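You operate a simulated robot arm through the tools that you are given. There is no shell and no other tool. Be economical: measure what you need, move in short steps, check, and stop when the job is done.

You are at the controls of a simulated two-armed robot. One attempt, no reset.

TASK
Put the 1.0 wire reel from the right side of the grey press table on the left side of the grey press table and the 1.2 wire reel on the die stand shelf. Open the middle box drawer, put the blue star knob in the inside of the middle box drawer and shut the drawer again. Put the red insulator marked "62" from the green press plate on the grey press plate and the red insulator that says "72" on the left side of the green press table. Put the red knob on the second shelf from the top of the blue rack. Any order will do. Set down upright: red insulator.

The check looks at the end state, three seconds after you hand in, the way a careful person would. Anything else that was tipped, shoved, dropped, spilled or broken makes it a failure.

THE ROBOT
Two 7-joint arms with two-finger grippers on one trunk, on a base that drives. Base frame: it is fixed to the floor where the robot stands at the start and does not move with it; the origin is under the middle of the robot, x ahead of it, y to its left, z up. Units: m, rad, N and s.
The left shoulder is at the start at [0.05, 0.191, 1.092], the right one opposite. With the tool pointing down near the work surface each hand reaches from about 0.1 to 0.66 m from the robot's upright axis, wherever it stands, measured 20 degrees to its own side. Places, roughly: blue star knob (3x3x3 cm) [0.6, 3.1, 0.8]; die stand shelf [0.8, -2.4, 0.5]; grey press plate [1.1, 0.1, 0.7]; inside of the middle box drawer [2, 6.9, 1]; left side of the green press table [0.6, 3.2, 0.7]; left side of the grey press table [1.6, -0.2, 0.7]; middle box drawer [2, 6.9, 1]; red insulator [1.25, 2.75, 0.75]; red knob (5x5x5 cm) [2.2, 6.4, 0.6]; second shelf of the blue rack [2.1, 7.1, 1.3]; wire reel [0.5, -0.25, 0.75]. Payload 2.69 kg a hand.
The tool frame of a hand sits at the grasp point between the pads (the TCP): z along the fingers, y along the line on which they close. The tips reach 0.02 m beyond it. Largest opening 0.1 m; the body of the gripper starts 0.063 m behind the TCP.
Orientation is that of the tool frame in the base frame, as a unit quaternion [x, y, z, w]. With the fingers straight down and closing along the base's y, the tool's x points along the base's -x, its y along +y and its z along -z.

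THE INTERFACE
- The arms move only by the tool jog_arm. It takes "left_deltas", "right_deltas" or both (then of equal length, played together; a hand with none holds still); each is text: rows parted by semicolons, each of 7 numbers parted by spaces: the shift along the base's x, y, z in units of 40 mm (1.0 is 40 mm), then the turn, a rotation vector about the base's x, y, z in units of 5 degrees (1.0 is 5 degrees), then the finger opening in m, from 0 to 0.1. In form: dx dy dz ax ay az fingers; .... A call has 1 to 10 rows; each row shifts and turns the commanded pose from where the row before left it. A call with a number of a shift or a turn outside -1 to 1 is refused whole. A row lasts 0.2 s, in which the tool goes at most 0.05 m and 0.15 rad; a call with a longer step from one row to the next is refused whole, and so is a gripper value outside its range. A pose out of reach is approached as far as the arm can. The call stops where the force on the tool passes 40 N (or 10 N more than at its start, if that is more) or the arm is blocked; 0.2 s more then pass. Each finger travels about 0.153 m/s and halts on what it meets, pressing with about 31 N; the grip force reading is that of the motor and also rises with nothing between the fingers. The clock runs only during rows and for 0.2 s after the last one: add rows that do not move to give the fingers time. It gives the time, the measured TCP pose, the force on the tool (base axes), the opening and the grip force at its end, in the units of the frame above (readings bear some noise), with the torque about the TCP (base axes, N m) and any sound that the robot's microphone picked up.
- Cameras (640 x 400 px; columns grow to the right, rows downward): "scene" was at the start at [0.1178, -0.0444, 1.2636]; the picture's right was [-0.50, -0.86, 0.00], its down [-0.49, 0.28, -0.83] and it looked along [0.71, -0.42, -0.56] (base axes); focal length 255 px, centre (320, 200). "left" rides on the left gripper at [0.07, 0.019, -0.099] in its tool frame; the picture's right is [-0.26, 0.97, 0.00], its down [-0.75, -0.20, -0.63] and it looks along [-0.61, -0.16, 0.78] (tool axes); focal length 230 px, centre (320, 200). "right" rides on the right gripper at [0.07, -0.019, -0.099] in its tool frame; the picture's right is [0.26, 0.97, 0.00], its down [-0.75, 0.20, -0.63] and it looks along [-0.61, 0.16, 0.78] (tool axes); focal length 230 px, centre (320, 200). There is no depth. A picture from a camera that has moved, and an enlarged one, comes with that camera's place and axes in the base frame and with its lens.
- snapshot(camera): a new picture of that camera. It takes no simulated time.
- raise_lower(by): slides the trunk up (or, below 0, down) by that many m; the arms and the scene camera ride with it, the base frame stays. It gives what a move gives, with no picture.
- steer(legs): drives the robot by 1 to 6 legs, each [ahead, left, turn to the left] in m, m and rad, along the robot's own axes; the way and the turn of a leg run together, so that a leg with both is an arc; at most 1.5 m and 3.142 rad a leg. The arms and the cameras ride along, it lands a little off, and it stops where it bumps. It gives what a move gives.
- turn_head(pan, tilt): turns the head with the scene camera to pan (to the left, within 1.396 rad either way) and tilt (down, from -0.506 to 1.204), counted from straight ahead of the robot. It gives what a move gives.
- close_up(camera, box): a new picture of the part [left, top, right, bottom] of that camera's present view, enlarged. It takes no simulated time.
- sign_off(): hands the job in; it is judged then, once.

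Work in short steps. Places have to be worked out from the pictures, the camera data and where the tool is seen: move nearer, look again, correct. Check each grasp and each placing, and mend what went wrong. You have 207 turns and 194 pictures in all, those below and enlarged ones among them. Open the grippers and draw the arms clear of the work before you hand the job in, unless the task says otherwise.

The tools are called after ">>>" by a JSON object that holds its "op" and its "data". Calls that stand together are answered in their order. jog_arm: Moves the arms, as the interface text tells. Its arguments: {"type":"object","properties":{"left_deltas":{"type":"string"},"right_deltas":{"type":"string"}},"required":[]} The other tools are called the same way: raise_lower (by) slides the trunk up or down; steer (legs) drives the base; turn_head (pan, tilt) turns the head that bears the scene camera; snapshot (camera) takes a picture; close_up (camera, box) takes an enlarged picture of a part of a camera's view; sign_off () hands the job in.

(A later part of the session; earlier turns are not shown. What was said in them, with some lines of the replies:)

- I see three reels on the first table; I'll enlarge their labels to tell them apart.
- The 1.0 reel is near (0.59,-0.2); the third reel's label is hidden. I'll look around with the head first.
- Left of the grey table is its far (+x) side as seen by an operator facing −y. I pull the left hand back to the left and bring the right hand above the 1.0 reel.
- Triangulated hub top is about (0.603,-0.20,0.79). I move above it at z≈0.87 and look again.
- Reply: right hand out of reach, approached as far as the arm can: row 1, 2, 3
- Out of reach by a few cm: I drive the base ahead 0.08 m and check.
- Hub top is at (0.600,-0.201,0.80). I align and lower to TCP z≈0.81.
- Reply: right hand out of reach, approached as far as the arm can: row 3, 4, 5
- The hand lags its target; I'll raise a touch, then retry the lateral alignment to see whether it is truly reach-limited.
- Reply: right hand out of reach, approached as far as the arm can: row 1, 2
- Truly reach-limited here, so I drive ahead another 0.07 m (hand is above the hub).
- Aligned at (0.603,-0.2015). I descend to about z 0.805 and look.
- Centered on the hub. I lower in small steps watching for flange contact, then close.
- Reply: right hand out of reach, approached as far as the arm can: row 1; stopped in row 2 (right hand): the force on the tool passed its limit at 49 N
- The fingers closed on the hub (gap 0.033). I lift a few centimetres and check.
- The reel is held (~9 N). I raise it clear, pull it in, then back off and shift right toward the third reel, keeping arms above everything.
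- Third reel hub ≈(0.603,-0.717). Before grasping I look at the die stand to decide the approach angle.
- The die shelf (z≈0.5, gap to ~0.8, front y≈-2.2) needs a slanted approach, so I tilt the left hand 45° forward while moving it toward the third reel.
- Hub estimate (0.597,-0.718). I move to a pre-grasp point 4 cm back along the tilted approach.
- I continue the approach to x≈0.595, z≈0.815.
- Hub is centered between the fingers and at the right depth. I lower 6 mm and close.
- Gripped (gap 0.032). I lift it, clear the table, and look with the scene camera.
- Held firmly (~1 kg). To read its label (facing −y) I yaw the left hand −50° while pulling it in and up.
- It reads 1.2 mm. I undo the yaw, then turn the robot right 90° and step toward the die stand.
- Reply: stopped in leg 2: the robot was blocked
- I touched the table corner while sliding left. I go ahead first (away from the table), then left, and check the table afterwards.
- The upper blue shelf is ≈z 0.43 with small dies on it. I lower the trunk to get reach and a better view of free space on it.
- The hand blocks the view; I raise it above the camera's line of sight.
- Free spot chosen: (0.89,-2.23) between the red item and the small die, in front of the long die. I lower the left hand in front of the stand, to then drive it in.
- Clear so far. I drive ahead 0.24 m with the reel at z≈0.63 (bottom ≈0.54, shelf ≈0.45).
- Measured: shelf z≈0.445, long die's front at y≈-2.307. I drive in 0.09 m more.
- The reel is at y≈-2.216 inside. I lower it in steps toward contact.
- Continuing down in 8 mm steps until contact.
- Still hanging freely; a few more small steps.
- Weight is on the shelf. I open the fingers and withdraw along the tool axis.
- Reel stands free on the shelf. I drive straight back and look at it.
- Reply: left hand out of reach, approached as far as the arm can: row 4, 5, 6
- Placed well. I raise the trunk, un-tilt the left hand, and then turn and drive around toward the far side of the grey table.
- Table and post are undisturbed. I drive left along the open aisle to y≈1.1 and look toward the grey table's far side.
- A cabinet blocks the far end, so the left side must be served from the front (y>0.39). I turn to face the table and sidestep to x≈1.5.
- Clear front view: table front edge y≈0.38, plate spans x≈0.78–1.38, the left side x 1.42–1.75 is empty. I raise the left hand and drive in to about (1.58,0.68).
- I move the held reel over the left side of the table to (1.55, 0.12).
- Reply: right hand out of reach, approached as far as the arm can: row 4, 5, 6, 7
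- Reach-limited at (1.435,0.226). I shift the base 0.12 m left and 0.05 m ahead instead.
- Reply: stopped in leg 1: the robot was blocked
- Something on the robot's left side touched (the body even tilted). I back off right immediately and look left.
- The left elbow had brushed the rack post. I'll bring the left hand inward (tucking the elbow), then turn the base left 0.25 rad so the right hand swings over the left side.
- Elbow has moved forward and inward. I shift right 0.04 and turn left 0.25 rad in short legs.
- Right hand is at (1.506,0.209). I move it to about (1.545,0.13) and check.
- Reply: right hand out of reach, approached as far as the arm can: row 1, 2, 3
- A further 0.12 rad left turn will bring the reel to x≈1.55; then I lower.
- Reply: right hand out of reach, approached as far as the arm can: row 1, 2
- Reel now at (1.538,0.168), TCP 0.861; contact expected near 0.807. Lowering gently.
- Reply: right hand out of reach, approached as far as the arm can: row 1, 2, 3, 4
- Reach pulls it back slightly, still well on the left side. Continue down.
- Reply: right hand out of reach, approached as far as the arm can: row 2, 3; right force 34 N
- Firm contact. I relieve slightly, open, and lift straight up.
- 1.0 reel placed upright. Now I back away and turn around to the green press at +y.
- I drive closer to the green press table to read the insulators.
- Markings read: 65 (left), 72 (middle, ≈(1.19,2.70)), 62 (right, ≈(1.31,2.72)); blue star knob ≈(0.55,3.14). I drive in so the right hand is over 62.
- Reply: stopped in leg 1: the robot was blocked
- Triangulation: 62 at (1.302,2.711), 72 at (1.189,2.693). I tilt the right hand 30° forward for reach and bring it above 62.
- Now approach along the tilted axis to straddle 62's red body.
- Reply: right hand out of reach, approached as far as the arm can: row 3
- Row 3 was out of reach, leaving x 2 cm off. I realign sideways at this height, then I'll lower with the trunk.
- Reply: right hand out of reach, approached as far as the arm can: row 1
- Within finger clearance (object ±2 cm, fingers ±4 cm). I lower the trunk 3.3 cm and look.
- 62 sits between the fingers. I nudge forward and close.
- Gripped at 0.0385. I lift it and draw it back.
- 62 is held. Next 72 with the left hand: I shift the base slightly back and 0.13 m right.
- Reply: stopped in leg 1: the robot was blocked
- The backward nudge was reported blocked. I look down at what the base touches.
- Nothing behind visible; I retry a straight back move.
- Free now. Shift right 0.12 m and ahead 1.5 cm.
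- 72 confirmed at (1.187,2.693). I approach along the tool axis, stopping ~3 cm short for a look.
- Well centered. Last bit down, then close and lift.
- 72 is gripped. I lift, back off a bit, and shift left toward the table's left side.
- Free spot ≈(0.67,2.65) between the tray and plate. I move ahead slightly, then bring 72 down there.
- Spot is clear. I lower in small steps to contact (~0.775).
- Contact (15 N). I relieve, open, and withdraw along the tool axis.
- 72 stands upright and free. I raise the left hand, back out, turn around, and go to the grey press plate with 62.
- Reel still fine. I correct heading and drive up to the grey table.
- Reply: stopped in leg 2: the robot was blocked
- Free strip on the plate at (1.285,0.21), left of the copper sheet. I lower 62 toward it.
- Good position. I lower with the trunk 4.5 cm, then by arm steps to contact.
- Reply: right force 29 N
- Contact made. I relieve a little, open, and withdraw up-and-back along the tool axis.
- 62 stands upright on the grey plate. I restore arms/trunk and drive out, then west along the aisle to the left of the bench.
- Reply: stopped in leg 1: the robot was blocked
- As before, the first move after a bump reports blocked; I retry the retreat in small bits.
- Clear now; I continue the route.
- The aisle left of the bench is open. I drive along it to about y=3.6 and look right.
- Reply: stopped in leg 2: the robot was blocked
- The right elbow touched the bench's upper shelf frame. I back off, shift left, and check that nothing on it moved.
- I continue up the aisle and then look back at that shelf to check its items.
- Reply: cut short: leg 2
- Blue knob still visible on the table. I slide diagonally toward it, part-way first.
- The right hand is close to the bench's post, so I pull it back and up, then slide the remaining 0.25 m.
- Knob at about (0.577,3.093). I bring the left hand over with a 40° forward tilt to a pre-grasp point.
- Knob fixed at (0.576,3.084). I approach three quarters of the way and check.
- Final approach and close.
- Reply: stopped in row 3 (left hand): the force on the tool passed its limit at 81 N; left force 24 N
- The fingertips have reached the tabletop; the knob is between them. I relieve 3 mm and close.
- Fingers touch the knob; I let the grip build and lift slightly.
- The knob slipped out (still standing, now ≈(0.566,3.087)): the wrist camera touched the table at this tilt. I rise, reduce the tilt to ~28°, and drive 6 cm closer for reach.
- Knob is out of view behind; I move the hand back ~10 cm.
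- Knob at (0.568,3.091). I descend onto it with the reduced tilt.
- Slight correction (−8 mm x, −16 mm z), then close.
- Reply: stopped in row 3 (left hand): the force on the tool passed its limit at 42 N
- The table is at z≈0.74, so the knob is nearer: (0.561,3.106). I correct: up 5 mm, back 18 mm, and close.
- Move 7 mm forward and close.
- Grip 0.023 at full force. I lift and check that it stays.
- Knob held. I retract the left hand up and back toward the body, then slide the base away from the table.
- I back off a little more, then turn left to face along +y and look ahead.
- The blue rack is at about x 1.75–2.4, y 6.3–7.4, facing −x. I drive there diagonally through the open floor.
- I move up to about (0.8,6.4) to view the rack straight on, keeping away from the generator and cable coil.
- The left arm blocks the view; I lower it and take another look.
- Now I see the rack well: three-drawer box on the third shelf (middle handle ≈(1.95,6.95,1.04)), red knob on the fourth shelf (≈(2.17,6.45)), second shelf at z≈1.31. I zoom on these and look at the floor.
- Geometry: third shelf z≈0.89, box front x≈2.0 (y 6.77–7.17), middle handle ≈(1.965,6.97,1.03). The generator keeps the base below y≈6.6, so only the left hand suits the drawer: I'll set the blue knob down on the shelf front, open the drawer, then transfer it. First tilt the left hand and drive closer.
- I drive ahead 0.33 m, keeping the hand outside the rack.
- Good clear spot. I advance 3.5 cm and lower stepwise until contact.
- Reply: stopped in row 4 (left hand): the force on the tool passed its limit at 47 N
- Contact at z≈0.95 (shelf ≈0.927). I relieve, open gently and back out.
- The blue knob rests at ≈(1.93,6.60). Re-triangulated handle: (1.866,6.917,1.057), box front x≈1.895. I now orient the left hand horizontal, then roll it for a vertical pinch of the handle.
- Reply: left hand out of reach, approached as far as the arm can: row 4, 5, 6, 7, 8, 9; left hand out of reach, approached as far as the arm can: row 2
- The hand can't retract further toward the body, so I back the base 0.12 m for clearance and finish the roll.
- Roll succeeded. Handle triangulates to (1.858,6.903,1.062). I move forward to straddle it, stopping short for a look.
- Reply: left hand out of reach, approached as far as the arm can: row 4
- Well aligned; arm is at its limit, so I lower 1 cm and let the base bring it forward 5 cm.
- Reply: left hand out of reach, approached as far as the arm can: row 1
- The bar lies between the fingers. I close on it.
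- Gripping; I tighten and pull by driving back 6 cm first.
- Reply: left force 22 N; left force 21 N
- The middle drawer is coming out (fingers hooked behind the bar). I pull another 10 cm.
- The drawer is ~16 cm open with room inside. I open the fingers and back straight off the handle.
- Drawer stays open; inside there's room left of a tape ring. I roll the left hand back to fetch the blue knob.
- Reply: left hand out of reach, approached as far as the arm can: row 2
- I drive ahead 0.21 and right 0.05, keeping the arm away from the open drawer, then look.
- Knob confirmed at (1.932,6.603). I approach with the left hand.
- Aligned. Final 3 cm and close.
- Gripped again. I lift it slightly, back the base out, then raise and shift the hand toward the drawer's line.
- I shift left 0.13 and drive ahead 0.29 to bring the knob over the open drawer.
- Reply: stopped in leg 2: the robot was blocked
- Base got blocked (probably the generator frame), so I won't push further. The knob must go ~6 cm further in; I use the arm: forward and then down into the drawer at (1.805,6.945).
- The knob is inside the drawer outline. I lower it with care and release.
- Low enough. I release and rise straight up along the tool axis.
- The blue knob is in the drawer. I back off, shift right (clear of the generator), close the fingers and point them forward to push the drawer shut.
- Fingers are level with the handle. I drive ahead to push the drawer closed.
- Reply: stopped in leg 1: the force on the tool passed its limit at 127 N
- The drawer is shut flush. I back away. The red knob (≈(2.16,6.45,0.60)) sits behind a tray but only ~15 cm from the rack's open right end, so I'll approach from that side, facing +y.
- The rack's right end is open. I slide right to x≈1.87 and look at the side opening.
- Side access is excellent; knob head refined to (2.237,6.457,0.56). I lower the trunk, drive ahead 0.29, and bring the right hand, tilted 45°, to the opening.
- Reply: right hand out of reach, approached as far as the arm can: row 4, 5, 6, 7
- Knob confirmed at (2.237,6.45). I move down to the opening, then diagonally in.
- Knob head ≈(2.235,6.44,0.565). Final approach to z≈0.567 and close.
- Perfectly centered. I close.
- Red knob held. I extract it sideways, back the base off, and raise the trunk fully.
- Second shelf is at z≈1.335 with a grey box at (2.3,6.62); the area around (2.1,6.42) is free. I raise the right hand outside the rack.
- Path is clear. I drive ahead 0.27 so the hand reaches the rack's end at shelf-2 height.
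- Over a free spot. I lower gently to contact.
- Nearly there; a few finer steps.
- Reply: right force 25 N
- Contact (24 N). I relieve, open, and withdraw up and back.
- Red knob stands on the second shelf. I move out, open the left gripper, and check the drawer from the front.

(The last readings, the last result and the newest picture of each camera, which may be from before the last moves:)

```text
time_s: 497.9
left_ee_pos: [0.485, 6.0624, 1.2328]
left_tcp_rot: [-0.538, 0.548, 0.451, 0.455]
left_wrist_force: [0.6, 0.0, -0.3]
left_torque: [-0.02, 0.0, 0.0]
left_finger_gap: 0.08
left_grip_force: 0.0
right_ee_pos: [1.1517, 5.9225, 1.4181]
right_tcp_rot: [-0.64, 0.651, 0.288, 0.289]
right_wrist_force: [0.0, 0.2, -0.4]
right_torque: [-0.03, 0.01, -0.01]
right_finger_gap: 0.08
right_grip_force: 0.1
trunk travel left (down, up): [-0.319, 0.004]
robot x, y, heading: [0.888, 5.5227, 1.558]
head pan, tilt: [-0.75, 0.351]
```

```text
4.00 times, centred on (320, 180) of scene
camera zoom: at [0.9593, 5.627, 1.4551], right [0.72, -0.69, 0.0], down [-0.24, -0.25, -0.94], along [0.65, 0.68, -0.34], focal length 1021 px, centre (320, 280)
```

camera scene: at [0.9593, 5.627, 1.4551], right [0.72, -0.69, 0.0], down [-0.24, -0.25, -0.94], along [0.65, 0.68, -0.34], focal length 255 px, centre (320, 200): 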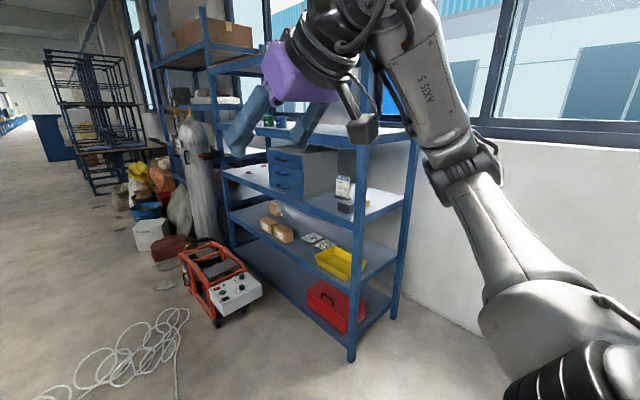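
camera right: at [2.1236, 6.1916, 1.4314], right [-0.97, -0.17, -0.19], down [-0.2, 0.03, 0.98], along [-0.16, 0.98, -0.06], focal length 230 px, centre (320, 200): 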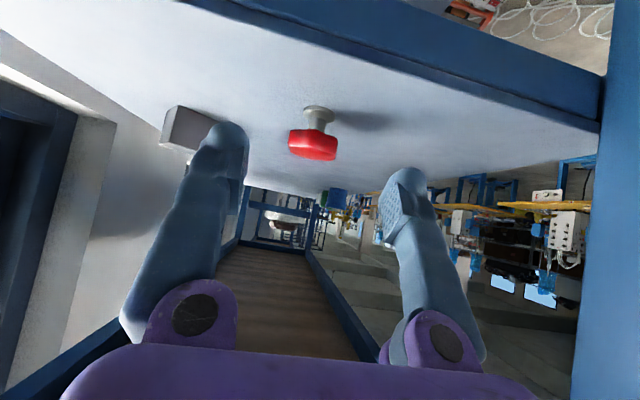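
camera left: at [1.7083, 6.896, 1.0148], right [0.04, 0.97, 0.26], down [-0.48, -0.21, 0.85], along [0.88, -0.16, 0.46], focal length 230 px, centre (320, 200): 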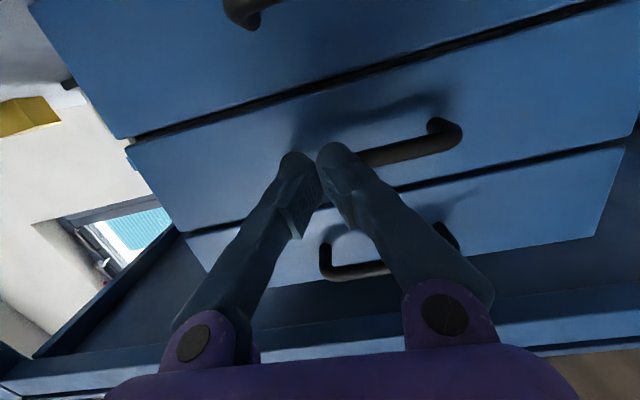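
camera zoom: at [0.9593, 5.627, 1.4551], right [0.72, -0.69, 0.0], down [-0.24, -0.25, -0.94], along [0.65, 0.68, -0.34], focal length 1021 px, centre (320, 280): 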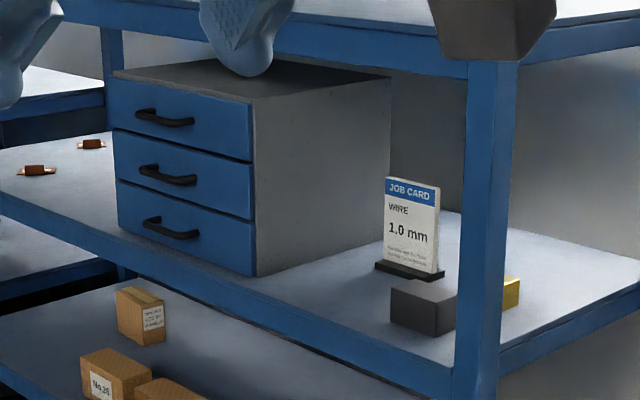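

The drawer is flush and shut. One last check: the bench's upper shelf that my elbow brushed earlier. I retrace my route to view it.

>>> {"op": "steer", "data": {"legs": [[0, 0.6, 0], [-1.0, 0.5, 0], [-0.7, 0.4, 0], [0, 0, -1.57]]}}

>>> {"op": "turn_head", "data": {"pan": -0.85, "tilt": 0.2}}

>>> {"op": "snapshot", "data": {"camera": "scene"}}

```text
time_s: 516.7
left_ee_pos: [-0.0969, 4.2534, 1.2333]
left_tcp_rot: [0.023, 0.768, -0.016, 0.64]
left_wrist_force: [0.0, 0.1, -0.2]
left_torque: [0.01, 0.0, -0.01]
left_finger_gap: 0.08
left_grip_force: 0.1
right_ee_pos: [-0.2656, 3.5925, 1.417]
right_tcp_rot: [0.026, 0.912, -0.009, 0.409]
right_wrist_force: [0.5, -0.2, 0.1]
right_torque: [0.0, 0.0, -0.03]
right_finger_gap: 0.0802
right_grip_force: 0.0
trunk travel left (down, up): [-0.319, 0.004]
robot x, y, heading: [-0.66, 3.872, -0.057]
head pan, tilt: [-0.75, 0.351]
```

```text
time_s: 517.4
left_ee_pos: [-0.0974, 4.2553, 1.2328]
left_tcp_rot: [0.024, 0.769, -0.017, 0.639]
left_wrist_force: [-0.1, 0.4, -0.4]
left_torque: [-0.01, 0.02, -0.01]
left_finger_gap: 0.08
left_grip_force: 0.1
right_ee_pos: [-0.2649, 3.5915, 1.4183]
right_tcp_rot: [0.027, 0.913, -0.01, 0.408]
right_wrist_force: [1.4, 0.4, 0.4]
right_torque: [-0.02, 0.0, 0.01]
right_finger_gap: 0.0799
right_grip_force: 0.0
trunk travel left (down, up): [-0.319, 0.004]
robot x, y, heading: [-0.6552, 3.8711, -0.059]
head pan, tilt: [-0.85, 0.201]
```

```text
20 pictures are left
camera scene: at [-0.5581, 3.7939, 1.469], right [-0.79, -0.62, 0.0], down [-0.12, 0.16, -0.98], along [0.6, -0.77, -0.2], focal length 255 px, centre (320, 200)
```

scene: 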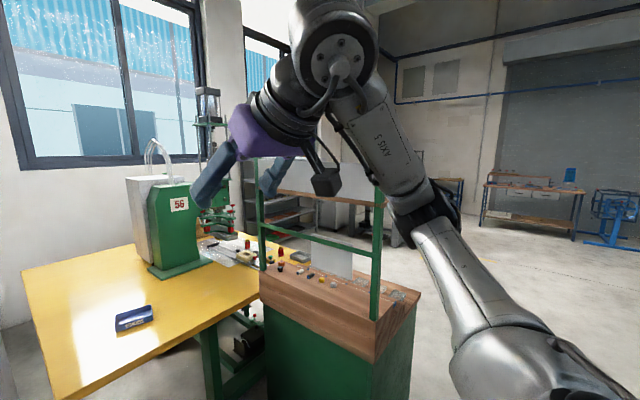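

The right arm hides the shelf; I lower it and look again.

>>> {"op": "jog_arm", "data": {"right_deltas": "-0.3 0 -1 0 0 0 0.08;-0.3 0 -1 0 0 0 0.08;-0.3 0 -1 0 0 0 0.08;-0.3 0 -1 0 0 0 0.08;0 0 -1 0 0 0 0.08;0 0 -1 0 0 0 0.08;0 0 -1 0 0 0 0.08;0 0 -1 0 0 0 0.08;0 0 -1 0 0 0 0.08;0 0 0 0 0 0 0.08"}}

>>> {"op": "snapshot", "data": {"camera": "scene"}}

>>> {"op": "close_up", "data": {"camera": "scene", "box": [230, 130, 430, 255]}}

```text
time_s: 519.6
left_ee_pos: [-0.0976, 4.2547, 1.2338]
left_tcp_rot: [0.024, 0.768, -0.017, 0.64]
left_wrist_force: [0.3, -0.4, 0.8]
left_torque: [0.03, -0.01, 0.0]
left_finger_gap: 0.0801
left_grip_force: 0.0
right_ee_pos: [-0.2299, 3.5903, 1.1048]
right_tcp_rot: [0.026, 0.913, -0.01, 0.408]
right_wrist_force: [-0.4, -0.4, 0.2]
right_torque: [-0.02, -0.01, -0.01]
right_finger_gap: 0.0799
right_grip_force: 0.1
right hand out of reach, approached as far as the arm can: row 4, 5, 6, 7, 8
trunk travel left (down, up): [-0.319, 0.004]
robot x, y, heading: [-0.659, 3.8732, -0.055]
head pan, tilt: [-0.85, 0.201]
```

```text
19 pictures are left
camera scene: at [-0.5582, 3.7943, 1.4691], right [-0.79, -0.62, 0.0], down [-0.12, 0.16, -0.98], along [0.6, -0.77, -0.2], focal length 255 px, centre (320, 200)
```

scene: 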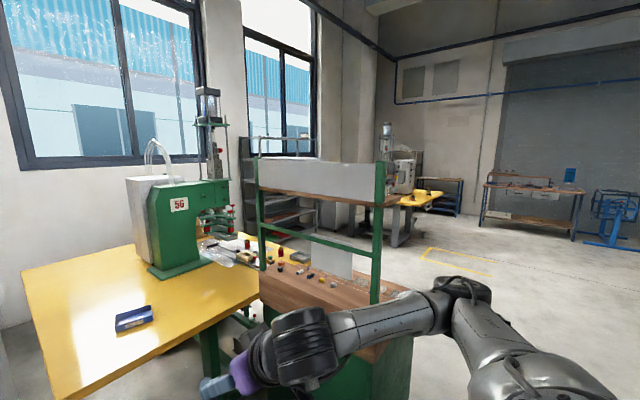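

```text
3.20 times, centred on (330, 192) of scene
camera zoom: at [-0.5582, 3.7943, 1.4691], right [-0.79, -0.62, 0.0], down [-0.12, 0.16, -0.98], along [0.6, -0.77, -0.2], focal length 817 px, centre (288, 224)
```

zoom: 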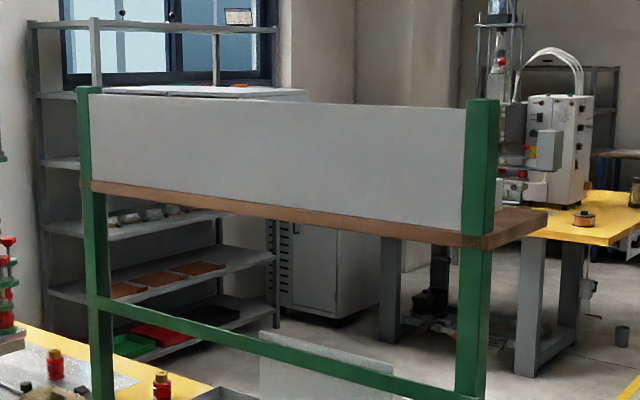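

The shelf, its panel and everything around it are undisturbed. All items are placed, the grippers are open and both arms are clear, so I hand in.

>>> {"op": "sign_off", "data": {}}

```text
The job is handed in.
```

I handed in with all six placements done:
- **Wire reels:** the 1.0 reel is on the left side of the grey press table and the 1.2 reel is on the die stand shelf.
- **Blue star knob:** it is in the middle box drawer, which is shut.
- **Insulators:** insulator 62 stands upright on the grey press plate, and insulator 72 stands upright on the left side of the green press table.
- **Red knob:** it is on the second shelf from the top of the blue rack.

The robot bumped things on the way: the grey table's corner, a storage rack, the bench's upper shelf, and the front of both press tables. It also stopped once near the generator by the blue rack, probably against its frame. I saw nothing knocked over in the pictures afterwards. I could not see the boxes behind the back panel on the bench's upper shelf, so those are unchecked.
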